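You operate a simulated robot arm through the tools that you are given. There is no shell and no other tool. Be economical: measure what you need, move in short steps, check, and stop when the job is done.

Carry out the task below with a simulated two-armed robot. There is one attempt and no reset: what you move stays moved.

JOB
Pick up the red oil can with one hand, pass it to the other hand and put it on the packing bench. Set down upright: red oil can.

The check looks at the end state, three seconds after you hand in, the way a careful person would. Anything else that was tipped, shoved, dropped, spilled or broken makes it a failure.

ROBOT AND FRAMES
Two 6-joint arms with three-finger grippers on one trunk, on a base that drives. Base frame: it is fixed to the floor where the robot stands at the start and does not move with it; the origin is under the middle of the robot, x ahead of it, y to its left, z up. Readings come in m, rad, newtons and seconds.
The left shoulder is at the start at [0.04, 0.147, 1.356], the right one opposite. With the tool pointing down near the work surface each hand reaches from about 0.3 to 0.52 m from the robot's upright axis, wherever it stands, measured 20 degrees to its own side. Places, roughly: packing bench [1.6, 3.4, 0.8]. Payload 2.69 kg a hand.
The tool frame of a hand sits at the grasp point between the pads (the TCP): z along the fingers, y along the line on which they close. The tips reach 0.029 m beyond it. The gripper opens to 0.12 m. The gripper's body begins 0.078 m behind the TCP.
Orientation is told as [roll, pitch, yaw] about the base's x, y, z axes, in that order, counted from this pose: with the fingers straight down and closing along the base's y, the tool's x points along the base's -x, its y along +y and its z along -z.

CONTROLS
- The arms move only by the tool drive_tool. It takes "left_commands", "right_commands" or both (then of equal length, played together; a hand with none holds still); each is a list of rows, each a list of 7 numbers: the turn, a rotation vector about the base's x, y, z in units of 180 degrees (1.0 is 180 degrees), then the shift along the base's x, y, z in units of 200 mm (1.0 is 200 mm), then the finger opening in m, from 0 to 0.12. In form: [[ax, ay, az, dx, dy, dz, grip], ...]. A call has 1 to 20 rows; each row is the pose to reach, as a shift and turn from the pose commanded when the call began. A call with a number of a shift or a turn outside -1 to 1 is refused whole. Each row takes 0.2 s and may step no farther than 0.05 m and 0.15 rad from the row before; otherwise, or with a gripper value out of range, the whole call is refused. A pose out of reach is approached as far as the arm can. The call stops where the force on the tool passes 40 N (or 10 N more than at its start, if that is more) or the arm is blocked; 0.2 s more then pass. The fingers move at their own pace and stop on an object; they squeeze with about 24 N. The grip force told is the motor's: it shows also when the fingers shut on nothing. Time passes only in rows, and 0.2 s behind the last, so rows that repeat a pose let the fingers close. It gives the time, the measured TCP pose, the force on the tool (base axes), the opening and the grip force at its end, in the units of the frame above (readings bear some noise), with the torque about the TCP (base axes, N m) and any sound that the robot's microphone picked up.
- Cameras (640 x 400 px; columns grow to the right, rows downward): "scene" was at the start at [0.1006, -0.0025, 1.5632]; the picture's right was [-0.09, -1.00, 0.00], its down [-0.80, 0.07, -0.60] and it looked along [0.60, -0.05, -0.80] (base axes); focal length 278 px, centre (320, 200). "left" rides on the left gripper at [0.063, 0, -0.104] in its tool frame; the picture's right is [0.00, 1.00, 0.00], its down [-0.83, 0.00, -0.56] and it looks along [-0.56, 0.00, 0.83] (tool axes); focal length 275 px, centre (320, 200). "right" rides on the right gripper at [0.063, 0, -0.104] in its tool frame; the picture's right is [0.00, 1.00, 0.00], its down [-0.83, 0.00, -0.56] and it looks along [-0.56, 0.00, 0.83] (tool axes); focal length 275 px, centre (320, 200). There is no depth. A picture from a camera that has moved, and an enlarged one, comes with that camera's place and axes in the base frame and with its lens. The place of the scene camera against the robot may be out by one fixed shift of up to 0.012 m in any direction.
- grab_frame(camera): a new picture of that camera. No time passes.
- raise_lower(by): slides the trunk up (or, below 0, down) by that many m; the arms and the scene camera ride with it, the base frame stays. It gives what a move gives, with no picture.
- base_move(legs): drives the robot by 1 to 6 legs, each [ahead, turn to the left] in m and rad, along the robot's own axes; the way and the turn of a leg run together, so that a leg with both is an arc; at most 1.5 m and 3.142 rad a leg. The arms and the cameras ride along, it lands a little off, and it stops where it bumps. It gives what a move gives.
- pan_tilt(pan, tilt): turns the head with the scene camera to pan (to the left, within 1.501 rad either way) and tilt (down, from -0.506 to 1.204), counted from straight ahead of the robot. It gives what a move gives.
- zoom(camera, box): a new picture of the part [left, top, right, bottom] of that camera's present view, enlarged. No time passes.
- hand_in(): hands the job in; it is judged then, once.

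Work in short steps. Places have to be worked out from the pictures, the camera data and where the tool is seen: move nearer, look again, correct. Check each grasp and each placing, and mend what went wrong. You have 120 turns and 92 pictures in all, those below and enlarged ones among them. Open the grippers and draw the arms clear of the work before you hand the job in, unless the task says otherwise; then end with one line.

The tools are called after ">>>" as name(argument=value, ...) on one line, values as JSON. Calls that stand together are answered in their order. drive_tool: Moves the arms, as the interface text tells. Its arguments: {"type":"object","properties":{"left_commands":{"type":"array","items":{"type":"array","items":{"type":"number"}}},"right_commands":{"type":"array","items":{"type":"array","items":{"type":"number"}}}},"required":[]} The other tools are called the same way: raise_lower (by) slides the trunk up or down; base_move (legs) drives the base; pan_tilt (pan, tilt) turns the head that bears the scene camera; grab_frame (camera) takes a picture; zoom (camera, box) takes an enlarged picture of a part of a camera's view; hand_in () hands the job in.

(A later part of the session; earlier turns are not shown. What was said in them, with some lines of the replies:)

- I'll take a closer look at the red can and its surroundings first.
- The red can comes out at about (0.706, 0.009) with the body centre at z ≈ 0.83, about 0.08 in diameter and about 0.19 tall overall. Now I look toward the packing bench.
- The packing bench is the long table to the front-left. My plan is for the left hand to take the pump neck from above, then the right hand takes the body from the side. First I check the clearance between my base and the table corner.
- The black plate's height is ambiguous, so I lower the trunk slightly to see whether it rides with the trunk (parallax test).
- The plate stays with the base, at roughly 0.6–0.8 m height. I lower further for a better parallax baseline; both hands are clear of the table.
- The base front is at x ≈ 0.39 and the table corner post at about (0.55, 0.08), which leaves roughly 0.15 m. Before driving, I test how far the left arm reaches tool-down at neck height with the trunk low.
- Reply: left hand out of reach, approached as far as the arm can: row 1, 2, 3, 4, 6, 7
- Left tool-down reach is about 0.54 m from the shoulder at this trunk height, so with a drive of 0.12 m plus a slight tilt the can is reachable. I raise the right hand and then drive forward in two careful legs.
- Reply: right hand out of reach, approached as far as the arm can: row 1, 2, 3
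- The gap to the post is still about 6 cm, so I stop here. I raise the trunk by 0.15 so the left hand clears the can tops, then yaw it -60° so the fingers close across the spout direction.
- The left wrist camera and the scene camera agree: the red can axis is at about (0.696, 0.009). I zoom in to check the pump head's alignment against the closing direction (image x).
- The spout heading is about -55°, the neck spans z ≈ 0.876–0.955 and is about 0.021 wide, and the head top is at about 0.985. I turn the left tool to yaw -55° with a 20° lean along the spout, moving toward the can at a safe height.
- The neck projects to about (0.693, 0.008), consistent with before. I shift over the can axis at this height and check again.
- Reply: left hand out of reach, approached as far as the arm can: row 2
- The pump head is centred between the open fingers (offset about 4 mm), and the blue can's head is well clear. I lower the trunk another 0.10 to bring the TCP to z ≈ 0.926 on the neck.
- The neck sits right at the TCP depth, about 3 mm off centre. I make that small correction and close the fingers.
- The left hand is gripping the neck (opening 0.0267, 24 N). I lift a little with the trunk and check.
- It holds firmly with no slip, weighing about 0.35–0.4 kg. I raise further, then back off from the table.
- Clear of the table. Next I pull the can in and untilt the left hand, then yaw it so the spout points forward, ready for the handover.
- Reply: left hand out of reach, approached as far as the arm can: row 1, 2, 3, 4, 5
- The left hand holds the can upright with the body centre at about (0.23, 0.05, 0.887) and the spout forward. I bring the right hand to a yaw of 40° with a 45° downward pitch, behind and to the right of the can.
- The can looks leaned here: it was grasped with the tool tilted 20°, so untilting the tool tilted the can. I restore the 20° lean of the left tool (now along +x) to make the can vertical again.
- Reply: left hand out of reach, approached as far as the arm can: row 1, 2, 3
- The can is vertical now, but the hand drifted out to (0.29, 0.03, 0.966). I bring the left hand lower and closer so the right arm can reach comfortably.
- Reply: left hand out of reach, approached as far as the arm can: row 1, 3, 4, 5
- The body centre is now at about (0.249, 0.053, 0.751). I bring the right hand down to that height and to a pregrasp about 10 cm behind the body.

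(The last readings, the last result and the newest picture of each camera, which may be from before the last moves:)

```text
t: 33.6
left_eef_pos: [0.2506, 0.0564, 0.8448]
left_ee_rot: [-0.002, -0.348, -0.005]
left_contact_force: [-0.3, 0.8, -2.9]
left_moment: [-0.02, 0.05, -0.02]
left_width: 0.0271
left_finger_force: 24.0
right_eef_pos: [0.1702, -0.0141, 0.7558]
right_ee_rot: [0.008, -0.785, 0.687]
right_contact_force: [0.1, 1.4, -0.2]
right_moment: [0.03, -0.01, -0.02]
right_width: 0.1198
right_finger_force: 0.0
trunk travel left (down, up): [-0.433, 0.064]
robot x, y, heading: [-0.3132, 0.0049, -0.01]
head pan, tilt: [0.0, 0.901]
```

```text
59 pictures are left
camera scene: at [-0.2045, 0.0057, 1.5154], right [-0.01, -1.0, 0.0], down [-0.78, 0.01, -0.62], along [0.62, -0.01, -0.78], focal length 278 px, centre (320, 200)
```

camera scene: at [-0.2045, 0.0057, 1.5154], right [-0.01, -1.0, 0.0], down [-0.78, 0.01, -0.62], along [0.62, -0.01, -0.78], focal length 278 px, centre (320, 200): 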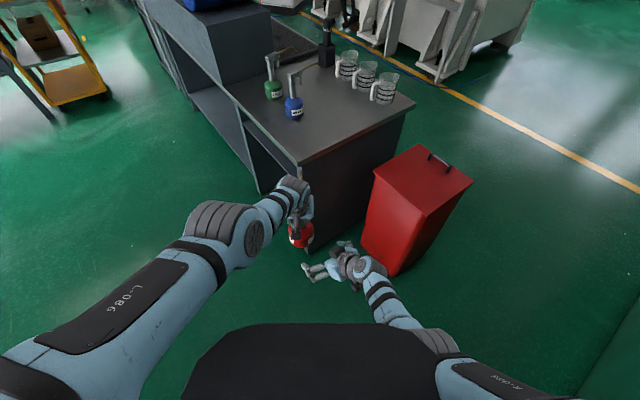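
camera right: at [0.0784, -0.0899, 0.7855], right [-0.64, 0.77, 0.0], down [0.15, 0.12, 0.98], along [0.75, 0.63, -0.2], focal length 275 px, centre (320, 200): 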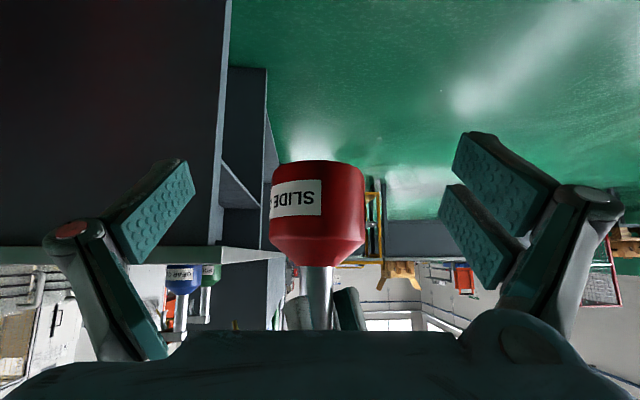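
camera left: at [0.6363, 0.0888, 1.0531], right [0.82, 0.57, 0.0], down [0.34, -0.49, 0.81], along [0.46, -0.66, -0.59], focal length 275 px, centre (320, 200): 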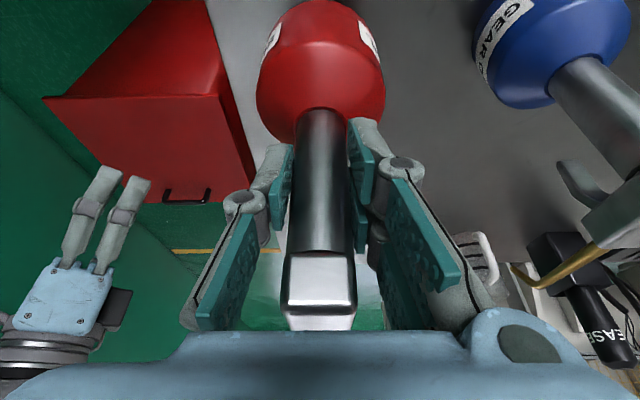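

The right hand reaches well and the body is centred between its open fingers. I advance along the approach direction to enclose the body.

>>> drive_tool(right_commands=[[0, 0, 0, 0.1, 0.085, 0.02, 0.12], [0, 0, 0, 0.2, 0.17, 0.02, 0.12], [0, 0, 0, 0.3, 0.257, 0.02, 0.12], [0, 0, 0, 0.4, 0.3425, 0.02, 0.12]])

>>> grab_frame(camera="right")

>>> zoom(camera="scene", box=[240, 160, 400, 300])

```text
t: 34.6
left_eef_pos: [0.2509, 0.0558, 0.8442]
left_ee_rot: [0.001, -0.347, -0.007]
left_contact_force: [-0.2, 0.5, -3.7]
left_moment: [-0.01, 0.07, -0.01]
left_width: 0.0272
left_finger_force: 24.1
right_eef_pos: [0.2258, 0.0135, 0.7907]
right_ee_rot: [0.01, -0.782, 0.683]
right_contact_force: [-0.3, 0.5, -0.7]
right_moment: [-0.03, -0.01, 0.02]
right_width: 0.12
right_finger_force: 0.0
right hand out of reach, approached as far as the arm can: row 2, 3, 4
trunk travel left (down, up): [-0.433, 0.064]
robot x, y, heading: [-0.314, 0.0016, -0.006]
head pan, tilt: [0.0, 0.901]
```

```text
58 pictures are left
camera right: at [0.1336, -0.0621, 0.8203], right [-0.64, 0.77, 0.0], down [0.15, 0.12, 0.98], along [0.75, 0.63, -0.2], focal length 275 px, centre (320, 200)
```

right: 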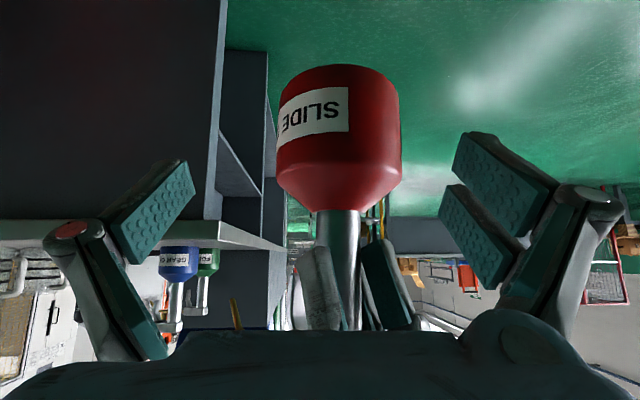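

```text
2.86 times, centred on (320, 230) of scene
camera zoom: at [-0.2049, 0.0053, 1.5154], right [-0.01, -1.0, 0.0], down [-0.78, 0.01, -0.62], along [0.62, -0.01, -0.78], focal length 794 px, centre (320, 114)
```

zoom: 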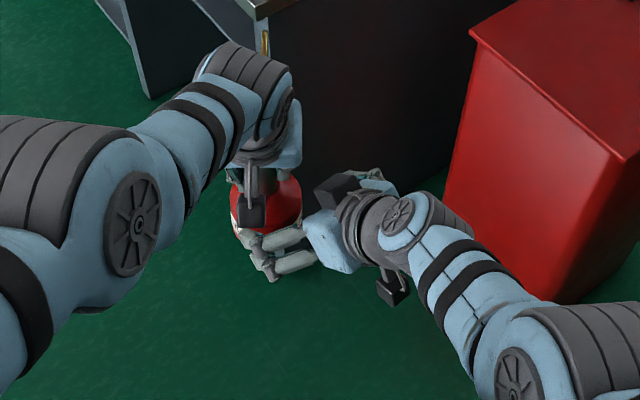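

The right arm hits its reach limit at this low height. I back the right hand off, raise both so the shoulder drop is smaller, and make the right tool a bit more horizontal with less yaw.

>>> drive_tool(right_commands=[[0, 0, 0, -0.13, -0.11, -0.05, 0.12], [0, 0, 0, -0.26, -0.22, -0.05, 0.12], [0, 0, 0, -0.38, -0.33, 0, 0.12], [0, 0, 0, -0.38, -0.4, 0.15, 0.12], [0.0125, -0.015, -0.0195, -0.38, -0.45, 0.3, 0.12], [0.025, -0.0298, -0.0389, -0.33, -0.45, 0.46, 0.12]])

>>> drive_tool(left_commands=[[0, 0, 0, 0.05, -0.05, 0.15, 0], [0, 0, 0, 0.1, -0.1, 0.3, 0], [0, 0, 0, 0.15, -0.15, 0.45, 0], [0, 0, 0, 0.2, -0.22, 0.6, 0]])

>>> grab_frame(camera="right")

```text
t: 36.0
left_eef_pos: [0.2495, 0.056, 0.8447]
left_ee_rot: [-0.001, -0.349, -0.007]
left_contact_force: [-0.1, -0.3, -2.9]
left_moment: [-0.02, 0.02, -0.02]
left_width: 0.027
left_finger_force: 24.1
right_eef_pos: [0.1597, -0.0772, 0.8844]
right_ee_rot: [0.024, -0.904, 0.551]
right_contact_force: [-0.1, -0.1, -0.3]
right_moment: [0.0, 0.0, 0.0]
right_width: 0.1199
right_finger_force: 0.1
trunk travel left (down, up): [-0.433, 0.064]
robot x, y, heading: [-0.3064, 0.0051, -0.011]
head pan, tilt: [0.0, 0.901]
```

```text
t: 37.0
left_eef_pos: [0.2849, 0.0142, 0.9655]
left_ee_rot: [0.0, -0.347, -0.005]
left_contact_force: [0.1, -0.8, -3.1]
left_moment: [0.05, 0.05, -0.02]
left_width: 0.0271
left_finger_force: 24.3
left hand out of reach, approached as far as the arm can: row 4
right_eef_pos: [0.1588, -0.0782, 0.8846]
right_ee_rot: [0.026, -0.906, 0.551]
right_contact_force: [0.0, 0.7, -0.1]
right_moment: [-0.02, 0.01, -0.01]
right_width: 0.1202
right_finger_force: 0.1
trunk travel left (down, up): [-0.433, 0.064]
robot x, y, heading: [-0.3095, 0.001, -0.009]
head pan, tilt: [0.0, 0.901]
```

```text
56 pictures are left
camera right: at [0.0572, -0.1431, 0.8989], right [-0.54, 0.84, 0.01], down [0.07, 0.03, 1.0], along [0.84, 0.54, -0.07], focal length 275 px, centre (320, 200)
```

right: 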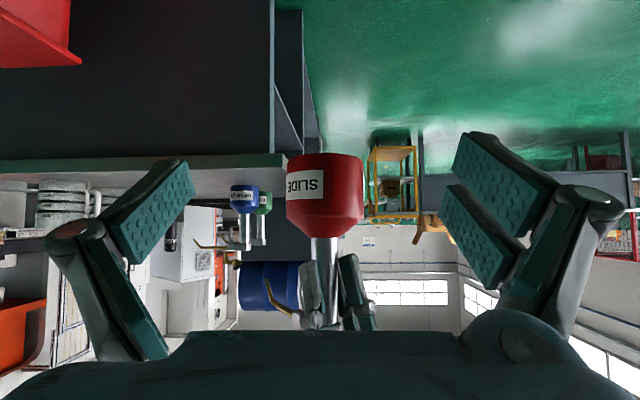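

The can axis is now at about (0.285, 0.013) and the body is centred in view. I advance the right hand to enclose it.

>>> drive_tool(right_commands=[[0, 0, 0, 0.14, 0.139, -0.015, 0.12], [0, 0, 0, 0.3, 0.244, -0.015, 0.12], [0, 0, 0, 0.47, 0.35, -0.015, 0.12], [0, 0, 0, 0.63, 0.455, -0.015, 0.12]])

>>> grab_frame(camera="right")

>>> zoom(camera="scene", box=[240, 130, 400, 270])

```text
t: 38.0
left_eef_pos: [0.2852, 0.0158, 0.9657]
left_ee_rot: [-0.002, -0.348, -0.005]
left_contact_force: [-0.7, -0.6, -2.5]
left_moment: [-0.02, 0.04, -0.01]
left_width: 0.0272
left_finger_force: 23.9
right_eef_pos: [0.286, 0.0167, 0.8813]
right_ee_rot: [0.023, -0.908, 0.554]
right_contact_force: [0.6, -0.4, -0.6]
right_moment: [-0.02, -0.01, 0.0]
right_width: 0.12
right_finger_force: 0.1
trunk travel left (down, up): [-0.433, 0.064]
robot x, y, heading: [-0.308, 0.0035, -0.008]
head pan, tilt: [0.0, 0.901]
```

```text
55 pictures are left
camera right: at [0.1841, -0.0488, 0.8958], right [-0.54, 0.84, 0.01], down [0.07, 0.03, 1.0], along [0.84, 0.54, -0.07], focal length 275 px, centre (320, 200)
```

right: 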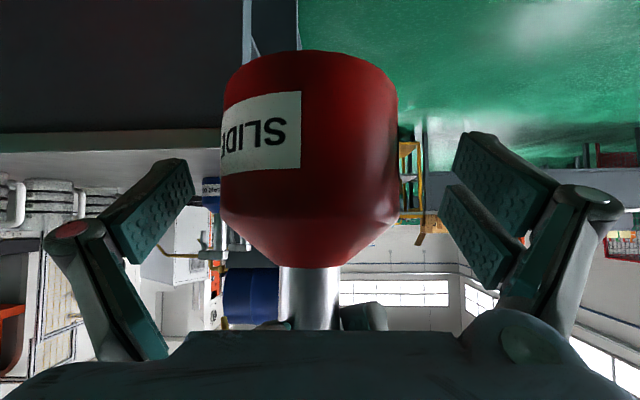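

```text
2.86 times, centred on (320, 200) of scene
camera zoom: at [-0.2038, 0.0077, 1.5154], right [-0.01, -1.0, 0.0], down [-0.78, 0.01, -0.62], along [0.62, -0.01, -0.78], focal length 794 px, centre (320, 200)
```

zoom: 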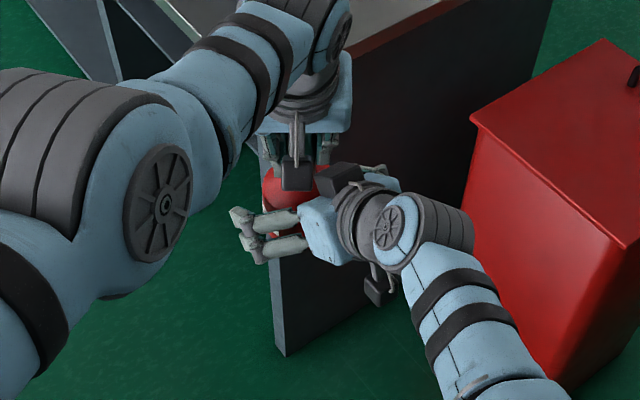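

The body sits at the TCP depth, offset about 5 mm, and my pads are a little high on it. I correct and then close the right hand.

>>> drive_tool(right_commands=[[0, 0, 0, 0.013, -0.02, -0.06, 0.12], [0, 0, 0, 0.013, -0.02, -0.06, 0.1], [0, 0, 0, 0.013, -0.02, -0.06, 0.07], [0, 0, 0, 0.013, -0.02, -0.06, 0.04], [0, 0, 0, 0.013, -0.02, -0.06, 0.0], [0, 0, 0, 0.013, -0.02, -0.06, 0.0]])

>>> grab_frame(camera="right")

```text
t: 39.4
left_eef_pos: [0.2853, 0.0148, 0.9645]
left_ee_rot: [-0.002, -0.348, -0.006]
left_contact_force: [5.7, -5.7, -6.2]
left_moment: [-0.39, -0.63, -0.08]
left_width: 0.0273
left_finger_force: 24.5
right_eef_pos: [0.2878, 0.0091, 0.8687]
right_ee_rot: [0.027, -0.905, 0.552]
right_contact_force: [-6.7, 6.5, 3.3]
right_moment: [-0.2, 0.03, 0.05]
right_width: 0.0793
right_finger_force: 24.4
trunk travel left (down, up): [-0.433, 0.064]
robot x, y, heading: [-0.308, -0.0015, -0.007]
head pan, tilt: [0.0, 0.901]
```

```text
53 pictures are left
camera right: at [0.185, -0.0556, 0.8834], right [-0.54, 0.84, 0.01], down [0.07, 0.03, 1.0], along [0.84, 0.54, -0.07], focal length 275 px, centre (320, 200)
```

right: 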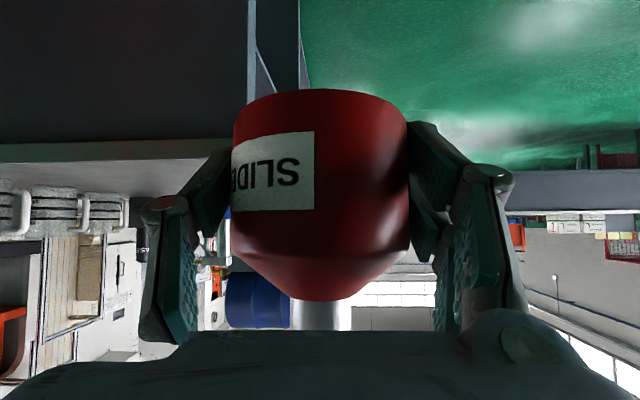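

Both hands hold it now (right opening 0.079). There is about 9 N of sideways strain, so I relax it with a 2–3 mm shift of the right hand.

>>> drive_tool(right_commands=[[0, 0, 0, -0.007, 0.01, 0, 0], [0, 0, 0, -0.01, 0.014, 0.0, 0]])

```text
t: 40.0
left_eef_pos: [0.2835, 0.0141, 0.9662]
left_ee_rot: [0.002, -0.347, -0.007]
left_contact_force: [-8.4, 4.1, 5.6]
left_moment: [0.12, 0.66, 0.05]
left_width: 0.027
left_finger_force: 24.0
right_eef_pos: [0.2864, 0.0111, 0.8683]
right_ee_rot: [0.02, -0.905, 0.554]
right_contact_force: [8.0, -5.0, -5.9]
right_moment: [0.33, 0.2, -0.08]
right_width: 0.0794
right_finger_force: 24.0
trunk travel left (down, up): [-0.433, 0.064]
robot x, y, heading: [-0.3072, 0.0001, -0.009]
head pan, tilt: [0.0, 0.901]
```

That overshot, so I go back half of it.

>>> drive_tool(right_commands=[[0, 0, 0, 0.005, -0.006, 0.002, 0]])

```text
t: 40.4
left_eef_pos: [0.286, 0.0149, 0.9657]
left_ee_rot: [0.0, -0.347, -0.005]
left_contact_force: [3.5, 6.0, -5.4]
left_moment: [0.22, 0.15, 0.09]
left_width: 0.0272
left_finger_force: 23.4
right_eef_pos: [0.2876, 0.0108, 0.8674]
right_ee_rot: [0.025, -0.907, 0.551]
right_contact_force: [-2.2, -5.2, 3.2]
right_moment: [0.32, -0.36, -0.07]
right_width: 0.0794
right_finger_force: 24.1
trunk travel left (down, up): [-0.433, 0.064]
robot x, y, heading: [-0.3104, 0.0041, -0.009]
head pan, tilt: [0.0, 0.901]
```

The remaining strain is small. Now I open the left hand fully while both hold still.

>>> drive_tool(left_commands=[[0, 0, 0, 0, 0, 0, 0.04], [0, 0, 0, 0, 0, 0, 0.08], [0, 0, 0, 0, 0, 0, 0.12], [0, 0, 0, 0, 0, 0, 0.12]])

>>> grab_frame(camera="left")

>>> grab_frame(camera="right")

```text
t: 41.4
left_eef_pos: [0.2853, 0.0141, 0.9664]
left_ee_rot: [0.0, -0.349, -0.006]
left_contact_force: [0.5, 0.4, 0.4]
left_moment: [0.0, 0.04, -0.02]
left_width: 0.12
left_finger_force: 0.0
right_eef_pos: [0.2869, 0.0118, 0.8681]
right_ee_rot: [0.024, -0.906, 0.551]
right_contact_force: [-0.1, -0.1, -0.1]
right_moment: [-0.01, 0.05, 0.01]
right_width: 0.079
right_finger_force: 23.7
trunk travel left (down, up): [-0.433, 0.064]
robot x, y, heading: [-0.3104, 0.0004, -0.014]
head pan, tilt: [0.0, 0.901]
```

```text
52 pictures are left
camera left: at [0.1912, 0.0159, 1.0425], right [0.01, 1.0, 0.0], down [0.59, -0.01, 0.81], along [0.81, -0.01, -0.59], focal length 275 px, centre (320, 200)
```

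left: 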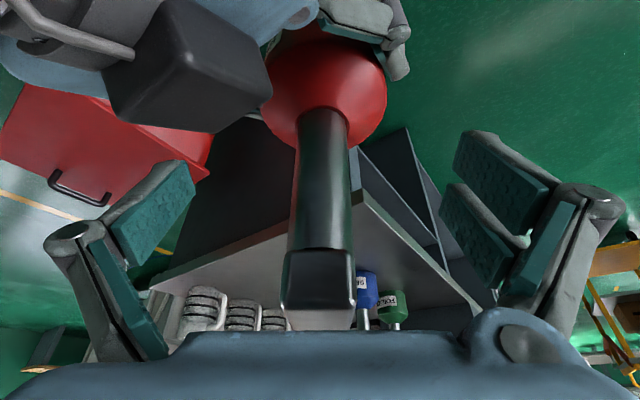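

```text
51 pictures are left
camera right: at [0.1843, -0.0543, 0.8828], right [-0.54, 0.84, 0.01], down [0.07, 0.03, 1.0], along [0.84, 0.54, -0.07], focal length 275 px, centre (320, 200)
```

right: 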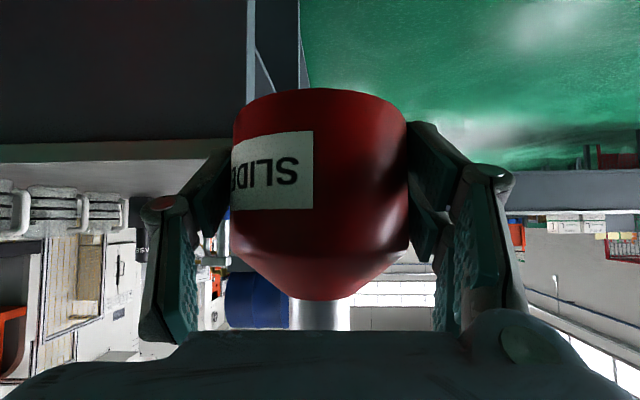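

The left is released and the can stays in the right hand. I withdraw the left hand straight up (the same way it went on), in small steps.

>>> drive_tool(left_commands=[[0, 0, 0, 0, 0, 0.15, 0.12], [0, 0, 0, 0.01, 0, 0.3, 0.12], [0, 0, 0, 0.03, 0, 0.45, 0.12], [0, 0, 0, 0.05, 0, 0.62, 0.12]])

>>> grab_frame(camera="left")

>>> grab_frame(camera="scene")

```text
t: 42.4
left_eef_pos: [0.3023, 0.0122, 1.0894]
left_ee_rot: [0.0, -0.348, -0.007]
left_contact_force: [-0.8, -0.6, 0.4]
left_moment: [-0.01, 0.03, 0.04]
left_width: 0.1197
left_finger_force: 0.0
left hand out of reach, approached as far as the arm can: row 1, 2, 3, 4
right_eef_pos: [0.2858, 0.0112, 0.8681]
right_ee_rot: [0.024, -0.907, 0.551]
right_contact_force: [-0.5, 0.8, 1.1]
right_moment: [-0.03, 0.01, 0.0]
right_width: 0.0794
right_finger_force: 23.9
trunk travel left (down, up): [-0.433, 0.064]
robot x, y, heading: [-0.3075, 0.0027, -0.011]
head pan, tilt: [0.0, 0.901]
```

```text
50 pictures are left
camera left: at [0.2078, 0.0135, 1.1658], right [0.01, 1.0, 0.0], down [0.59, -0.01, 0.81], along [0.81, -0.01, -0.59], focal length 275 px, centre (320, 200)
```

left: 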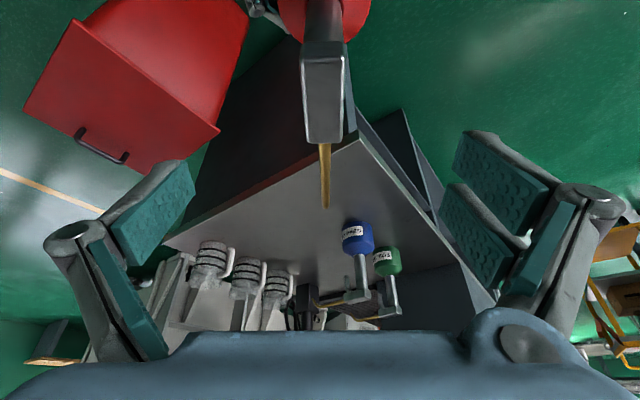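

```text
49 pictures are left
camera scene: at [-0.2061, 0.0049, 1.5155], right [-0.01, -1.0, 0.0], down [-0.78, 0.01, -0.62], along [0.62, -0.01, -0.78], focal length 278 px, centre (320, 200)
```

scene: 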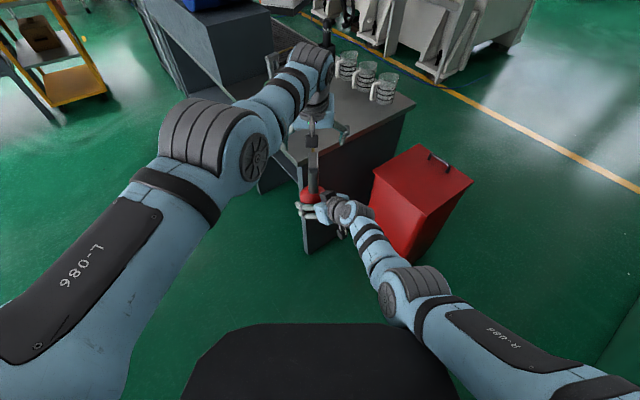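

The left is clear above the pump head, with the can in the right hand. I move the left hand sideways away and untilt it.

>>> drive_tool(left_commands=[[0, 0, 0, 0.02, 0.1, 0.08, 0.12], [0, 0, 0, 0.02, 0.3, 0.1, 0.12], [0, 0, 0, 0.0, 0.5, 0.1, 0.12], [0, 0.037, 0, 0.0, 0.7, 0.1, 0.12], [0, 0.074, 0, 0.0, 0.9, 0.1, 0.12], [0, 0.111, 0, 0.0, 1.0, 0.0, 0.12]])

>>> grab_frame(camera="scene")

>>> grab_frame(camera="left")

```text
t: 43.8
left_eef_pos: [0.266, 0.2124, 1.0921]
left_ee_rot: [-0.004, -0.014, -0.004]
left_contact_force: [0.8, 0.0, -0.1]
left_moment: [0.0, -0.03, 0.0]
left_width: 0.1199
left_finger_force: 0.1
left hand out of reach, approached as far as the arm can: row 1, 2, 3, 4, 5, 6
right_eef_pos: [0.2871, 0.0117, 0.8686]
right_ee_rot: [0.025, -0.906, 0.553]
right_contact_force: [0.9, -0.7, -0.2]
right_moment: [0.02, 0.05, -0.01]
right_width: 0.0795
right_finger_force: 23.8
trunk travel left (down, up): [-0.433, 0.064]
robot x, y, heading: [-0.3067, 0.0002, -0.009]
head pan, tilt: [0.0, 0.901]
```

```text
48 pictures are left
camera scene: at [-0.2053, 0.0059, 1.5154], right [-0.01, -1.0, 0.0], down [-0.78, 0.01, -0.62], along [0.62, -0.01, -0.78], focal length 278 px, centre (320, 200)
```

scene: 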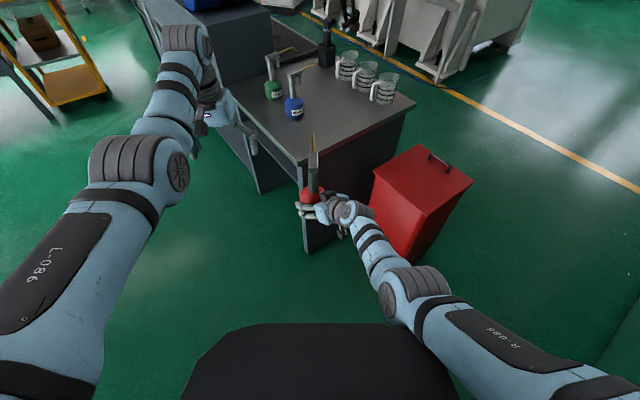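

```text
47 pictures are left
camera left: at [0.2023, 0.2139, 1.1954], right [0.01, 1.0, 0.0], down [0.82, -0.01, 0.57], along [0.57, -0.01, -0.82], focal length 275 px, centre (320, 200)
```

left: 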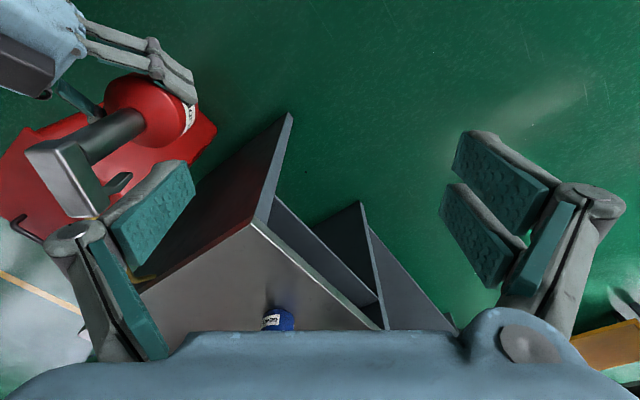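

The can is upright in the right hand. Now I turn left and drive over the open floor toward the packing bench, to a standoff in front of it.

>>> base_move(legs=[[0, 1.28], [1.3, 0], [1.2, 0], [0, -0.56]])

>>> pan_tilt(pan=0.0, tilt=0.45)

>>> grab_frame(camera="scene")

```text
t: 60.7
left_eef_pos: [0.6507, 2.9217, 1.0922]
left_ee_rot: [-0.002, -0.017, 0.738]
left_contact_force: [0.2, 0.2, -0.3]
left_moment: [0.0, -0.02, 0.0]
left_width: 0.1202
left_finger_force: 0.0
right_eef_pos: [0.8001, 2.7878, 0.8677]
right_ee_rot: [0.022, -0.906, 1.294]
right_contact_force: [0.1, 0.4, 0.1]
right_moment: [-0.04, 0.01, 0.01]
right_width: 0.079
right_finger_force: 23.9
trunk travel left (down, up): [-0.433, 0.064]
robot x, y, heading: [0.3709, 2.3764, 0.735]
head pan, tilt: [0.0, 0.901]
```

```text
t: 61.6
left_eef_pos: [0.6507, 2.9208, 1.0935]
left_ee_rot: [-0.002, -0.017, 0.738]
left_contact_force: [-0.6, -0.1, -0.3]
left_moment: [0.01, -0.02, 0.0]
left_width: 0.1201
left_finger_force: 0.1
right_eef_pos: [0.8011, 2.7861, 0.8681]
right_ee_rot: [0.024, -0.905, 1.295]
right_contact_force: [-1.0, -0.2, 0.3]
right_moment: [-0.07, 0.02, 0.01]
right_width: 0.079
right_finger_force: 23.5
trunk travel left (down, up): [-0.433, 0.064]
robot x, y, heading: [0.3692, 2.3792, 0.737]
head pan, tilt: [0.0, 0.45]
```

```text
46 pictures are left
camera scene: at [0.4592, 2.4564, 1.5537], right [0.67, -0.74, 0.0], down [-0.32, -0.29, -0.9], along [0.67, 0.6, -0.44], focal length 278 px, centre (320, 200)
```

scene: 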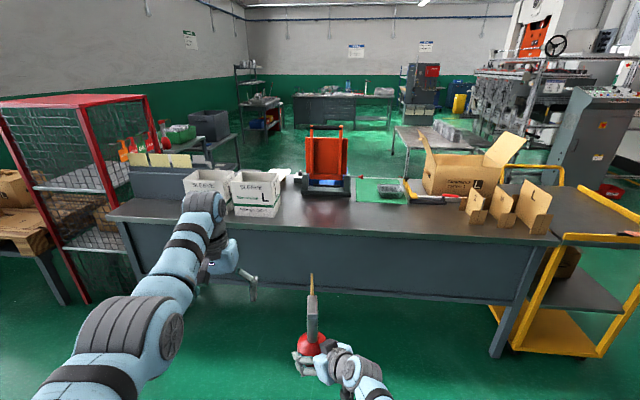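

I can see the bench, with free surface along its front between the white boxes and the small cardboard boxes. I zoom in.

>>> zoom(camera="scene", box=[220, 140, 580, 270])

```text
1.78 times, centred on (400, 205) of scene
camera zoom: at [0.4592, 2.4564, 1.5537], right [0.67, -0.74, 0.0], down [-0.32, -0.29, -0.9], along [0.67, 0.6, -0.44], focal length 494 px, centre (178, 191)
```

zoom: 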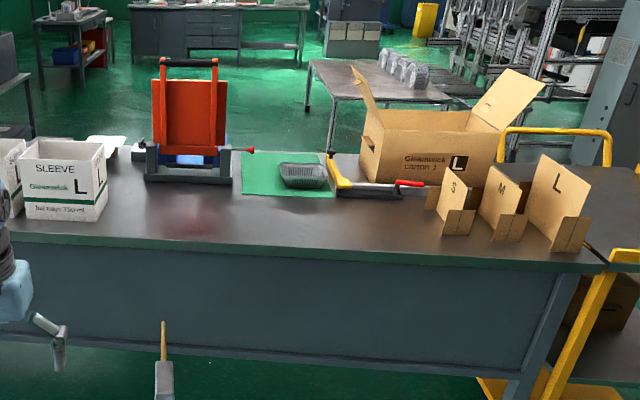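

The target spot is about (1.61, 3.13), roughly 0.13 m inside the bench's front edge, with free space around it. I raise the can, drive to a point straight in front of the spot, and then look again.

>>> raise_lower(by=0.06)

>>> base_move(legs=[[0, -0.45], [0.48, 0], [0, 0.367]])

>>> pan_tilt(pan=0.0, tilt=0.75)

>>> grab_frame(camera="scene")

```text
t: 62.6
left_eef_pos: [0.651, 2.9195, 1.1526]
left_ee_rot: [-0.004, -0.018, 0.736]
left_contact_force: [0.0, 0.1, 0.4]
left_moment: [-0.01, -0.02, 0.01]
left_width: 0.1199
left_finger_force: 0.1
right_eef_pos: [0.8003, 2.7862, 0.9275]
right_ee_rot: [0.025, -0.905, 1.298]
right_contact_force: [0.8, 0.2, -3.6]
right_moment: [-0.01, -0.01, 0.01]
right_width: 0.079
right_finger_force: 24.0
trunk travel left (down, up): [-0.493, 0.004]
robot x, y, heading: [0.3705, 2.3737, 0.735]
head pan, tilt: [0.0, 0.45]
```

```text
t: 67.9
left_eef_pos: [1.1747, 3.0205, 1.1514]
left_ee_rot: [-0.002, -0.017, 0.64]
left_contact_force: [-1.0, 0.5, 0.7]
left_moment: [-0.01, 0.0, 0.0]
left_width: 0.12
left_finger_force: 0.1
right_eef_pos: [1.3106, 2.8735, 0.9262]
right_ee_rot: [0.028, -0.906, 1.193]
right_contact_force: [0.2, -0.2, -2.8]
right_moment: [-0.06, 0.03, -0.02]
right_width: 0.079
right_finger_force: 23.4
trunk travel left (down, up): [-0.493, 0.004]
robot x, y, heading: [0.8379, 2.5111, 0.634]
head pan, tilt: [0.0, 0.45]
```

```text
t: 68.7
left_eef_pos: [1.1726, 3.0221, 1.1517]
left_ee_rot: [-0.005, -0.019, 0.64]
left_contact_force: [0.6, 0.7, 0.1]
left_moment: [-0.05, -0.03, 0.01]
left_width: 0.12
left_finger_force: 0.1
right_eef_pos: [1.3102, 2.8739, 0.9274]
right_ee_rot: [0.028, -0.905, 1.193]
right_contact_force: [0.2, 0.7, -3.0]
right_moment: [-0.03, 0.07, 0.02]
right_width: 0.079
right_finger_force: 24.3
trunk travel left (down, up): [-0.493, 0.004]
robot x, y, heading: [0.8387, 2.5069, 0.636]
head pan, tilt: [0.0, 0.75]
```

```text
44 pictures are left
camera scene: at [0.9297, 2.575, 1.5868], right [0.59, -0.8, 0.0], down [-0.55, -0.4, -0.73], along [0.59, 0.43, -0.68], focal length 278 px, centre (320, 200)
```

scene: 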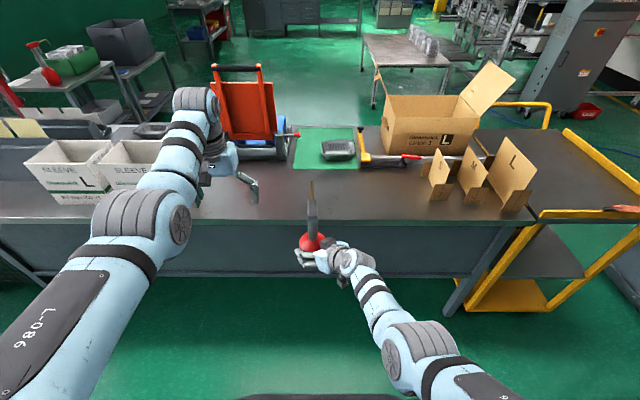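

I'm facing the bench squarely with its edge about 0.84 m ahead of my axis. I drive ahead 0.30 first and re-check.

>>> base_move(legs=[[0.3, 0.0]])

>>> pan_tilt(pan=0.0, tilt=1.0)

>>> grab_frame(camera="scene")

>>> grab_frame(camera="right")

```text
t: 70.8
left_eef_pos: [1.4104, 3.1991, 1.1532]
left_ee_rot: [-0.005, -0.02, 0.641]
left_contact_force: [-0.3, -0.6, -0.3]
left_moment: [0.02, -0.02, -0.02]
left_width: 0.1201
left_finger_force: 0.0
right_eef_pos: [1.548, 3.0517, 0.929]
right_ee_rot: [0.023, -0.907, 1.2]
right_contact_force: [0.0, -1.0, -2.9]
right_moment: [-0.01, 0.0, 0.03]
right_width: 0.0788
right_finger_force: 23.8
trunk travel left (down, up): [-0.493, 0.004]
robot x, y, heading: [1.0788, 2.6855, 0.635]
head pan, tilt: [0.0, 0.75]
```

```text
t: 71.5
left_eef_pos: [1.4139, 3.1999, 1.1513]
left_ee_rot: [-0.004, -0.016, 0.64]
left_contact_force: [0.1, 0.5, -0.8]
left_moment: [-0.03, 0.01, -0.01]
left_width: 0.1201
left_finger_force: 0.1
right_eef_pos: [1.5495, 3.0527, 0.9272]
right_ee_rot: [0.026, -0.906, 1.196]
right_contact_force: [1.0, 0.1, -2.9]
right_moment: [-0.05, 0.0, 0.02]
right_width: 0.0788
right_finger_force: 24.2
trunk travel left (down, up): [-0.493, 0.004]
robot x, y, heading: [1.0757, 2.6878, 0.64]
head pan, tilt: [0.0, 1.0]
```

```text
43 pictures are left
camera scene: at [1.1591, 2.7446, 1.5676], right [0.59, -0.8, 0.0], down [-0.68, -0.5, -0.54], along [0.43, 0.32, -0.84], focal length 278 px, centre (320, 200)
```

scene: 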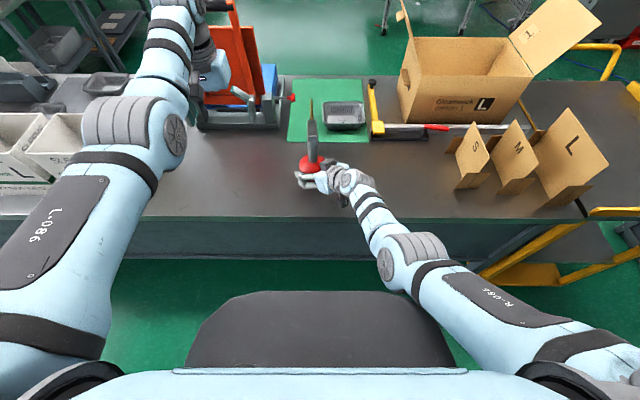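

```text
42 pictures are left
camera right: at [1.507, 2.9391, 0.9419], right [-0.94, 0.34, 0.01], down [0.04, 0.07, 1.0], along [0.34, 0.94, -0.08], focal length 275 px, centre (320, 200)
```

right: 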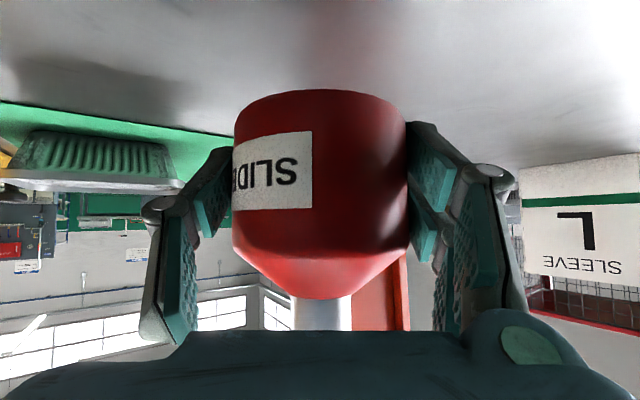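

The edge is about 0.526 m ahead, so the can is 0.07 m inside it and the base gap is 0.136 m. I move 0.05 m more, then lower with the trunk by 0.06.

>>> base_move(legs=[[0.05, 0.0]])

>>> raise_lower(by=-0.06)

>>> grab_frame(camera="scene")

>>> grab_frame(camera="right")

```text
t: 72.5
left_eef_pos: [1.4514, 3.2291, 1.1533]
left_ee_rot: [-0.005, -0.019, 0.641]
left_contact_force: [1.7, 0.0, -3.5]
left_moment: [-0.1, 0.1, 0.01]
left_width: 0.1198
left_finger_force: 0.1
right_eef_pos: [1.5875, 3.0815, 0.9272]
right_ee_rot: [0.023, -0.91, 1.2]
right_contact_force: [-0.2, -0.5, -5.2]
right_moment: [0.08, -0.05, -0.05]
right_width: 0.079
right_finger_force: 23.5
trunk travel left (down, up): [-0.493, 0.004]
robot x, y, heading: [1.1217, 2.7133, 0.634]
head pan, tilt: [0.0, 1.0]
```

```text
t: 73.3
left_eef_pos: [1.4478, 3.2255, 1.0981]
left_ee_rot: [-0.002, -0.026, 0.641]
left_contact_force: [-0.1, 0.3, -0.4]
left_moment: [0.03, -0.04, -0.01]
left_width: 0.1205
left_finger_force: 0.1
right_eef_pos: [1.5901, 3.0844, 0.8812]
right_ee_rot: [0.012, -0.939, 1.199]
right_contact_force: [-4.1, -1.8, 11.1]
right_moment: [-0.34, 0.4, 0.01]
right_width: 0.0789
right_finger_force: 24.3
trunk travel left (down, up): [-0.435, 0.063]
robot x, y, heading: [1.122, 2.7173, 0.634]
head pan, tilt: [0.0, 1.0]
stopped: the force on the tool passed its limit at 46 N (the readings are from after the stop); the commanded pose is now the measured one
```

```text
41 pictures are left
camera scene: at [1.1949, 2.7708, 1.5089], right [0.59, -0.8, 0.0], down [-0.67, -0.5, -0.54], along [0.44, 0.32, -0.84], focal length 278 px, centre (320, 200)
```

scene: 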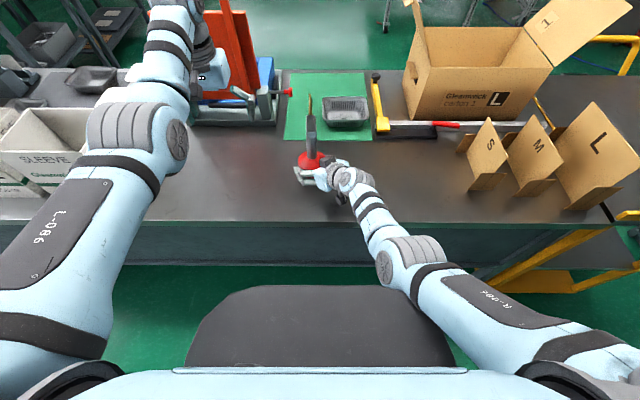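

```text
40 pictures are left
camera right: at [1.5462, 2.9713, 0.8925], right [-0.94, 0.35, 0.0], down [0.02, 0.04, 1.0], along [0.35, 0.94, -0.04], focal length 275 px, centre (320, 200)
```

right: 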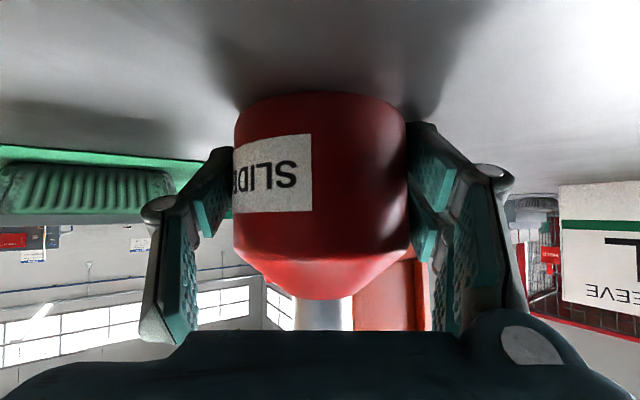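

Contact with the bench came at TCP z ≈ 0.88, so the bench top is at about 0.836, higher than I thought. The stop pushed the tool pitch 2° off, so I lift 1 cm, restore the pitch, and then set down gently.

>>> raise_lower(by=0.012)

>>> drive_tool(right_commands=[[-0.0099, 0.0037, 0, 0, 0, 0, 0], [-0.0099, 0.0037, 0, 0, 0, 0, 0]])

>>> grab_frame(camera="right")

```text
t: 73.9
left_eef_pos: [1.4518, 3.2277, 1.1098]
left_ee_rot: [-0.004, -0.023, 0.64]
left_contact_force: [0.7, -0.8, -0.5]
left_moment: [-0.02, 0.01, 0.0]
left_width: 0.12
left_finger_force: 0.0
right_eef_pos: [1.5927, 3.0858, 0.8906]
right_ee_rot: [0.015, -0.931, 1.198]
right_contact_force: [-0.2, -0.2, -3.9]
right_moment: [-0.03, 0.04, 0.0]
right_width: 0.0792
right_finger_force: 23.6
trunk travel left (down, up): [-0.447, 0.051]
robot x, y, heading: [1.1221, 2.7172, 0.635]
head pan, tilt: [0.0, 1.0]
```

```text
t: 74.5
left_eef_pos: [1.4527, 3.2283, 1.1085]
left_ee_rot: [-0.003, -0.022, 0.641]
left_contact_force: [0.3, -1.0, 0.2]
left_moment: [-0.02, 0.01, 0.03]
left_width: 0.1201
left_finger_force: 0.1
right_eef_pos: [1.5934, 3.0865, 0.8915]
right_ee_rot: [0.016, -0.901, 1.2]
right_contact_force: [0.0, -0.6, -3.1]
right_moment: [-0.02, 0.02, 0.02]
right_width: 0.0793
right_finger_force: 23.9
trunk travel left (down, up): [-0.447, 0.051]
robot x, y, heading: [1.123, 2.7135, 0.639]
head pan, tilt: [0.0, 1.0]
```

```text
39 pictures are left
camera right: at [1.5494, 2.9737, 0.9071], right [-0.94, 0.35, 0.01], down [0.03, 0.07, 1.0], along [0.35, 0.93, -0.08], focal length 275 px, centre (320, 200)
```

right: 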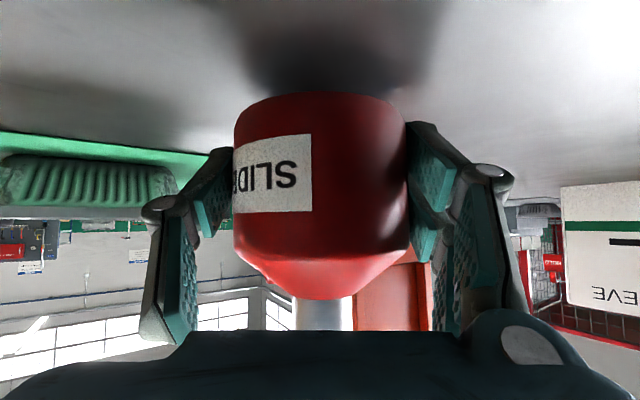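

The can hangs free again and looks level. I lower gently in small increments and watch the force.

>>> drive_tool(right_commands=[[0, 0, 0, 0, 0, -0.01, 0], [0, 0, 0, 0, 0, -0.02, 0], [0, 0, 0, 0, 0, -0.03, 0], [0, 0, 0, 0, 0, -0.03, 0]])

```text
t: 75.5
left_eef_pos: [1.4536, 3.2297, 1.1092]
left_ee_rot: [-0.003, -0.021, 0.64]
left_contact_force: [0.6, 0.2, -0.9]
left_moment: [0.02, -0.01, 0.01]
left_width: 0.1198
left_finger_force: 0.1
right_eef_pos: [1.5925, 3.0872, 0.8848]
right_ee_rot: [0.013, -0.899, 1.2]
right_contact_force: [0.1, 0.3, -3.0]
right_moment: [-0.08, 0.06, 0.03]
right_width: 0.0789
right_finger_force: 24.0
trunk travel left (down, up): [-0.447, 0.051]
robot x, y, heading: [1.1189, 2.7165, 0.637]
head pan, tilt: [0.0, 1.0]
```

Still no contact; I go down in 1.5 mm steps.

>>> drive_tool(right_commands=[[0, 0, 0, 0, 0, -0.0075, 0], [0, 0, 0, 0, 0, -0.0075, 0]])

>>> drive_tool(right_commands=[[0, 0, 0, 0, 0, -0.0075, 0], [0, 0, 0, 0, 0, -0.0075, 0]])

>>> drive_tool(right_commands=[[0, 0, 0, 0, 0, -0.0075, 0], [0, 0, 0, 0, 0, -0.0075, 0]])

```text
t: 76.1
left_eef_pos: [1.4525, 3.229, 1.1081]
left_ee_rot: [-0.004, -0.021, 0.64]
left_contact_force: [-0.5, -0.2, 0.7]
left_moment: [-0.02, -0.02, 0.02]
left_width: 0.1201
left_finger_force: 0.0
right_eef_pos: [1.593, 3.0874, 0.883]
right_ee_rot: [0.015, -0.902, 1.197]
right_contact_force: [-0.5, 0.8, -3.4]
right_moment: [-0.05, 0.04, -0.01]
right_width: 0.0788
right_finger_force: 24.0
trunk travel left (down, up): [-0.447, 0.051]
robot x, y, heading: [1.1186, 2.7174, 0.639]
head pan, tilt: [0.0, 1.0]
```

```text
t: 76.7
left_eef_pos: [1.4533, 3.2289, 1.1088]
left_ee_rot: [-0.003, -0.022, 0.639]
left_contact_force: [0.7, 0.1, 0.0]
left_moment: [0.01, 0.0, 0.0]
left_width: 0.12
left_finger_force: 0.0
right_eef_pos: [1.5924, 3.0868, 0.8827]
right_ee_rot: [0.013, -0.899, 1.198]
right_contact_force: [0.2, -1.1, -3.0]
right_moment: [-0.04, 0.01, 0.0]
right_width: 0.0789
right_finger_force: 23.8
trunk travel left (down, up): [-0.447, 0.051]
robot x, y, heading: [1.122, 2.7162, 0.638]
head pan, tilt: [0.0, 1.0]
```

```text
t: 77.3
left_eef_pos: [1.4515, 3.2282, 1.1082]
left_ee_rot: [-0.004, -0.021, 0.64]
left_contact_force: [-0.9, 0.0, -1.1]
left_moment: [-0.02, 0.0, -0.02]
left_width: 0.1202
left_finger_force: 0.1
right_eef_pos: [1.5934, 3.0869, 0.882]
right_ee_rot: [0.014, -0.903, 1.2]
right_contact_force: [-0.9, 1.2, 3.6]
right_moment: [0.12, 0.27, -0.08]
right_width: 0.0789
right_finger_force: 24.8
trunk travel left (down, up): [-0.447, 0.051]
robot x, y, heading: [1.1209, 2.7192, 0.637]
head pan, tilt: [0.0, 1.0]
```

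Contact: the force changed from -3 to +3.6 N. I check the pictures before releasing.

>>> grab_frame(camera="right")

>>> zoom(camera="scene", box=[260, 80, 400, 220])

>>> grab_frame(camera="left")

```text
38 pictures are left
camera right: at [1.5492, 2.9737, 0.8971], right [-0.94, 0.35, 0.0], down [0.03, 0.07, 1.0], along [0.35, 0.93, -0.08], focal length 275 px, centre (320, 200)
```

right: 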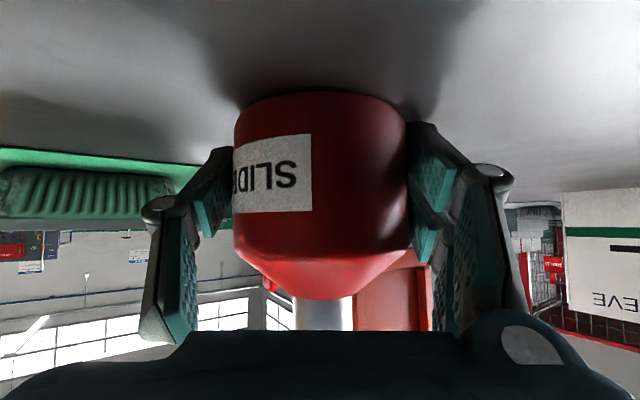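

```text
2.86 times, centred on (330, 150) of scene
camera zoom: at [1.1995, 2.7748, 1.522], right [0.6, -0.8, 0.0], down [-0.68, -0.5, -0.54], along [0.43, 0.32, -0.84], focal length 794 px, centre (291, 343)
```

zoom: 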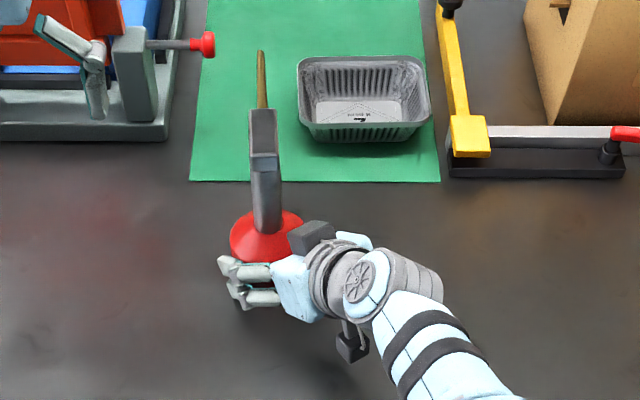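

```text
36 pictures are left
camera left: at [1.4, 3.1911, 1.2118], right [-0.59, 0.8, 0.0], down [0.66, 0.49, 0.57], along [0.46, 0.34, -0.82], focal length 275 px, centre (320, 200)
```

left: 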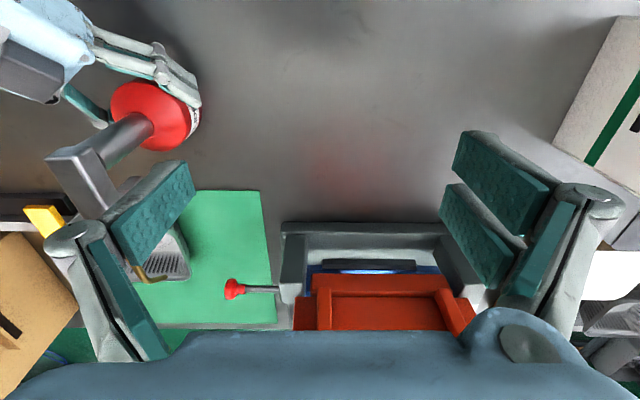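

The can stands on clear bench surface. I open the right hand gradually.

>>> drive_tool(right_commands=[[0, 0, 0, 0, 0, 0, 0.082], [0, 0, 0, 0, 0, 0, 0.086], [0, 0, 0, 0, 0, 0, 0.095], [0, 0, 0, 0, 0, 0, 0.11], [0, 0, 0, 0, 0, 0, 0.12], [0, 0, 0, 0, 0, 0, 0.12]])

>>> grab_frame(camera="right")

```text
t: 78.7
left_eef_pos: [1.4529, 3.2277, 1.1085]
left_ee_rot: [-0.005, -0.022, 0.64]
left_contact_force: [-0.8, -0.2, 0.1]
left_moment: [-0.01, 0.0, 0.0]
left_width: 0.12
left_finger_force: 0.0
right_eef_pos: [1.5919, 3.087, 0.8816]
right_ee_rot: [0.013, -0.901, 1.198]
right_contact_force: [0.2, 0.5, -0.5]
right_moment: [0.01, -0.01, 0.04]
right_width: 0.1199
right_finger_force: 0.1
trunk travel left (down, up): [-0.447, 0.051]
robot x, y, heading: [1.123, 2.7177, 0.639]
head pan, tilt: [0.0, 1.0]
```

```text
35 pictures are left
camera right: at [1.5491, 2.9734, 0.8965], right [-0.94, 0.35, 0.0], down [0.03, 0.07, 1.0], along [0.35, 0.93, -0.08], focal length 275 px, centre (320, 200)
```

right: 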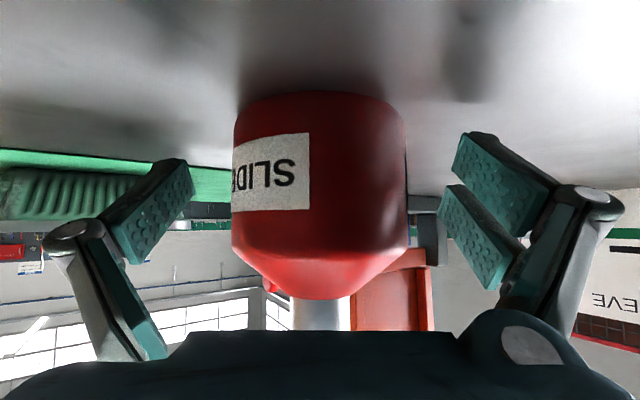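

The can stands freely and upright. I pull the right hand straight back along its approach line.

>>> drive_tool(right_commands=[[0, 0, 0, -0.057, -0.151, 0.0, 0.12], [0, 0, 0, -0.114, -0.302, 0.0, 0.12], [0, 0, 0, -0.171, -0.454, 0.01, 0.12], [0, 0, 0, -0.2275, -0.605, 0.02, 0.12]])

>>> grab_frame(camera="right")

>>> grab_frame(camera="scene")

```text
t: 79.7
left_eef_pos: [1.4514, 3.2279, 1.1099]
left_ee_rot: [-0.003, -0.023, 0.64]
left_contact_force: [0.0, 0.1, 0.0]
left_moment: [0.01, -0.02, -0.03]
left_width: 0.1197
left_finger_force: 0.1
right_eef_pos: [1.5456, 2.966, 0.886]
right_ee_rot: [0.017, -0.901, 1.194]
right_contact_force: [0.1, -0.6, 0.3]
right_moment: [0.02, -0.02, 0.01]
right_width: 0.1199
right_finger_force: 0.0
trunk travel left (down, up): [-0.447, 0.051]
robot x, y, heading: [1.121, 2.7155, 0.635]
head pan, tilt: [0.0, 1.0]
```

```text
34 pictures are left
camera right: at [1.5016, 2.8523, 0.9011], right [-0.94, 0.35, 0.01], down [0.03, 0.07, 1.0], along [0.35, 0.93, -0.08], focal length 275 px, centre (320, 200)
```

right: 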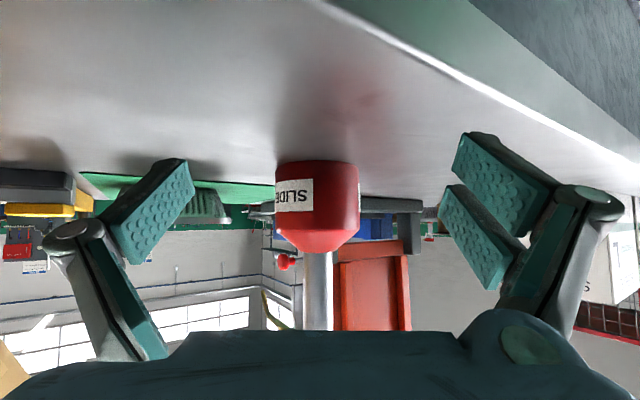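

```text
33 pictures are left
camera scene: at [1.1982, 2.7739, 1.5221], right [0.6, -0.8, 0.0], down [-0.68, -0.5, -0.54], along [0.43, 0.32, -0.84], focal length 278 px, centre (320, 200)
```

scene: 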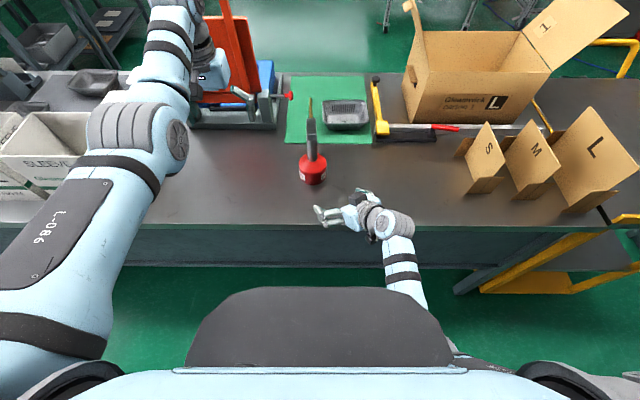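

The can stands upright on the bench. I raise slightly and back the robot away, then take a final look.

>>> raise_lower(by=0.045)

>>> base_move(legs=[[-0.5, 0.0]])

>>> pan_tilt(pan=0.0, tilt=0.6)

>>> grab_frame(camera="scene")

>>> zoom(camera="scene", box=[240, 100, 400, 220])

```text
t: 80.6
left_eef_pos: [1.4524, 3.2282, 1.1536]
left_ee_rot: [-0.003, -0.02, 0.642]
left_contact_force: [0.0, -0.6, -0.9]
left_moment: [0.03, 0.01, -0.01]
left_width: 0.12
left_finger_force: 0.0
right_eef_pos: [1.547, 2.9652, 0.9288]
right_ee_rot: [0.014, -0.9, 1.196]
right_contact_force: [-0.1, 0.6, 0.5]
right_moment: [0.0, 0.0, 0.0]
right_width: 0.1198
right_finger_force: 0.0
trunk travel left (down, up): [-0.492, 0.006]
robot x, y, heading: [1.1206, 2.718, 0.635]
head pan, tilt: [0.0, 1.0]
```

```text
t: 83.6
left_eef_pos: [1.048, 2.9306, 1.1518]
left_ee_rot: [-0.003, -0.02, 0.647]
left_contact_force: [0.9, 0.7, 0.0]
left_moment: [0.01, 0.03, 0.02]
left_width: 0.12
left_finger_force: 0.0
right_eef_pos: [1.1433, 2.6681, 0.9284]
right_ee_rot: [0.015, -0.9, 1.202]
right_contact_force: [0.4, 0.2, 0.6]
right_moment: [-0.02, 0.04, -0.03]
right_width: 0.12
right_finger_force: 0.1
trunk travel left (down, up): [-0.492, 0.006]
robot x, y, heading: [0.7198, 2.4152, 0.641]
head pan, tilt: [0.0, 1.0]
```

```text
t: 84.4
left_eef_pos: [1.0457, 2.9294, 1.1525]
left_ee_rot: [-0.004, -0.022, 0.646]
left_contact_force: [-0.3, -0.4, -0.7]
left_moment: [0.03, 0.04, -0.05]
left_width: 0.1198
left_finger_force: 0.0
right_eef_pos: [1.1413, 2.6657, 0.9282]
right_ee_rot: [0.013, -0.901, 1.204]
right_contact_force: [-0.3, 0.1, 0.1]
right_moment: [0.0, 0.0, 0.0]
right_width: 0.12
right_finger_force: 0.1
trunk travel left (down, up): [-0.492, 0.006]
robot x, y, heading: [0.7158, 2.4176, 0.646]
head pan, tilt: [0.0, 0.6]
```

```text
32 pictures are left
camera scene: at [0.8096, 2.4849, 1.5982], right [0.6, -0.8, 0.0], down [-0.45, -0.34, -0.82], along [0.66, 0.49, -0.57], focal length 278 px, centre (320, 200)
```

scene: 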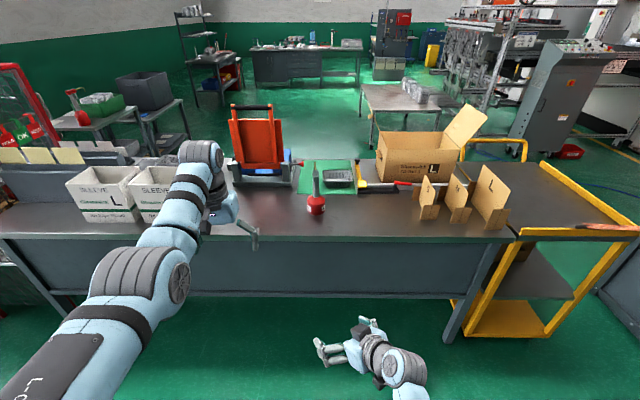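

```text
3.33 times, centred on (320, 160) of scene
camera zoom: at [0.8096, 2.4849, 1.5982], right [0.6, -0.8, 0.0], down [-0.45, -0.34, -0.82], along [0.66, 0.49, -0.57], focal length 926 px, centre (320, 333)
```

zoom: 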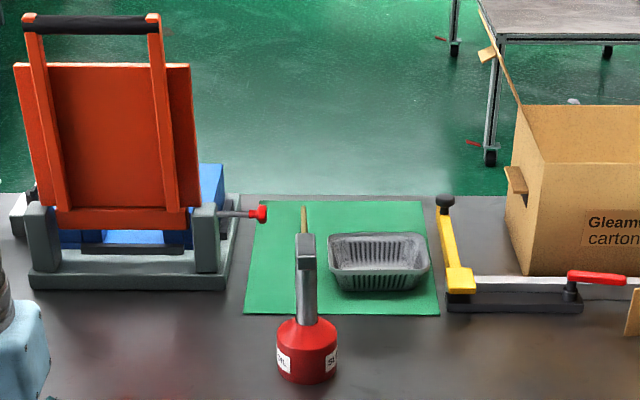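

The red can stands upright on the packing bench, nothing else has been disturbed, and both hands are open and clear. I hand in.

>>> hand_in()

```text
The job is handed in.
```

The left hand picked up the red oil can and passed it to the right hand, which set it upright on the packing bench; I saw nothing else disturbed, and the job is handed in.
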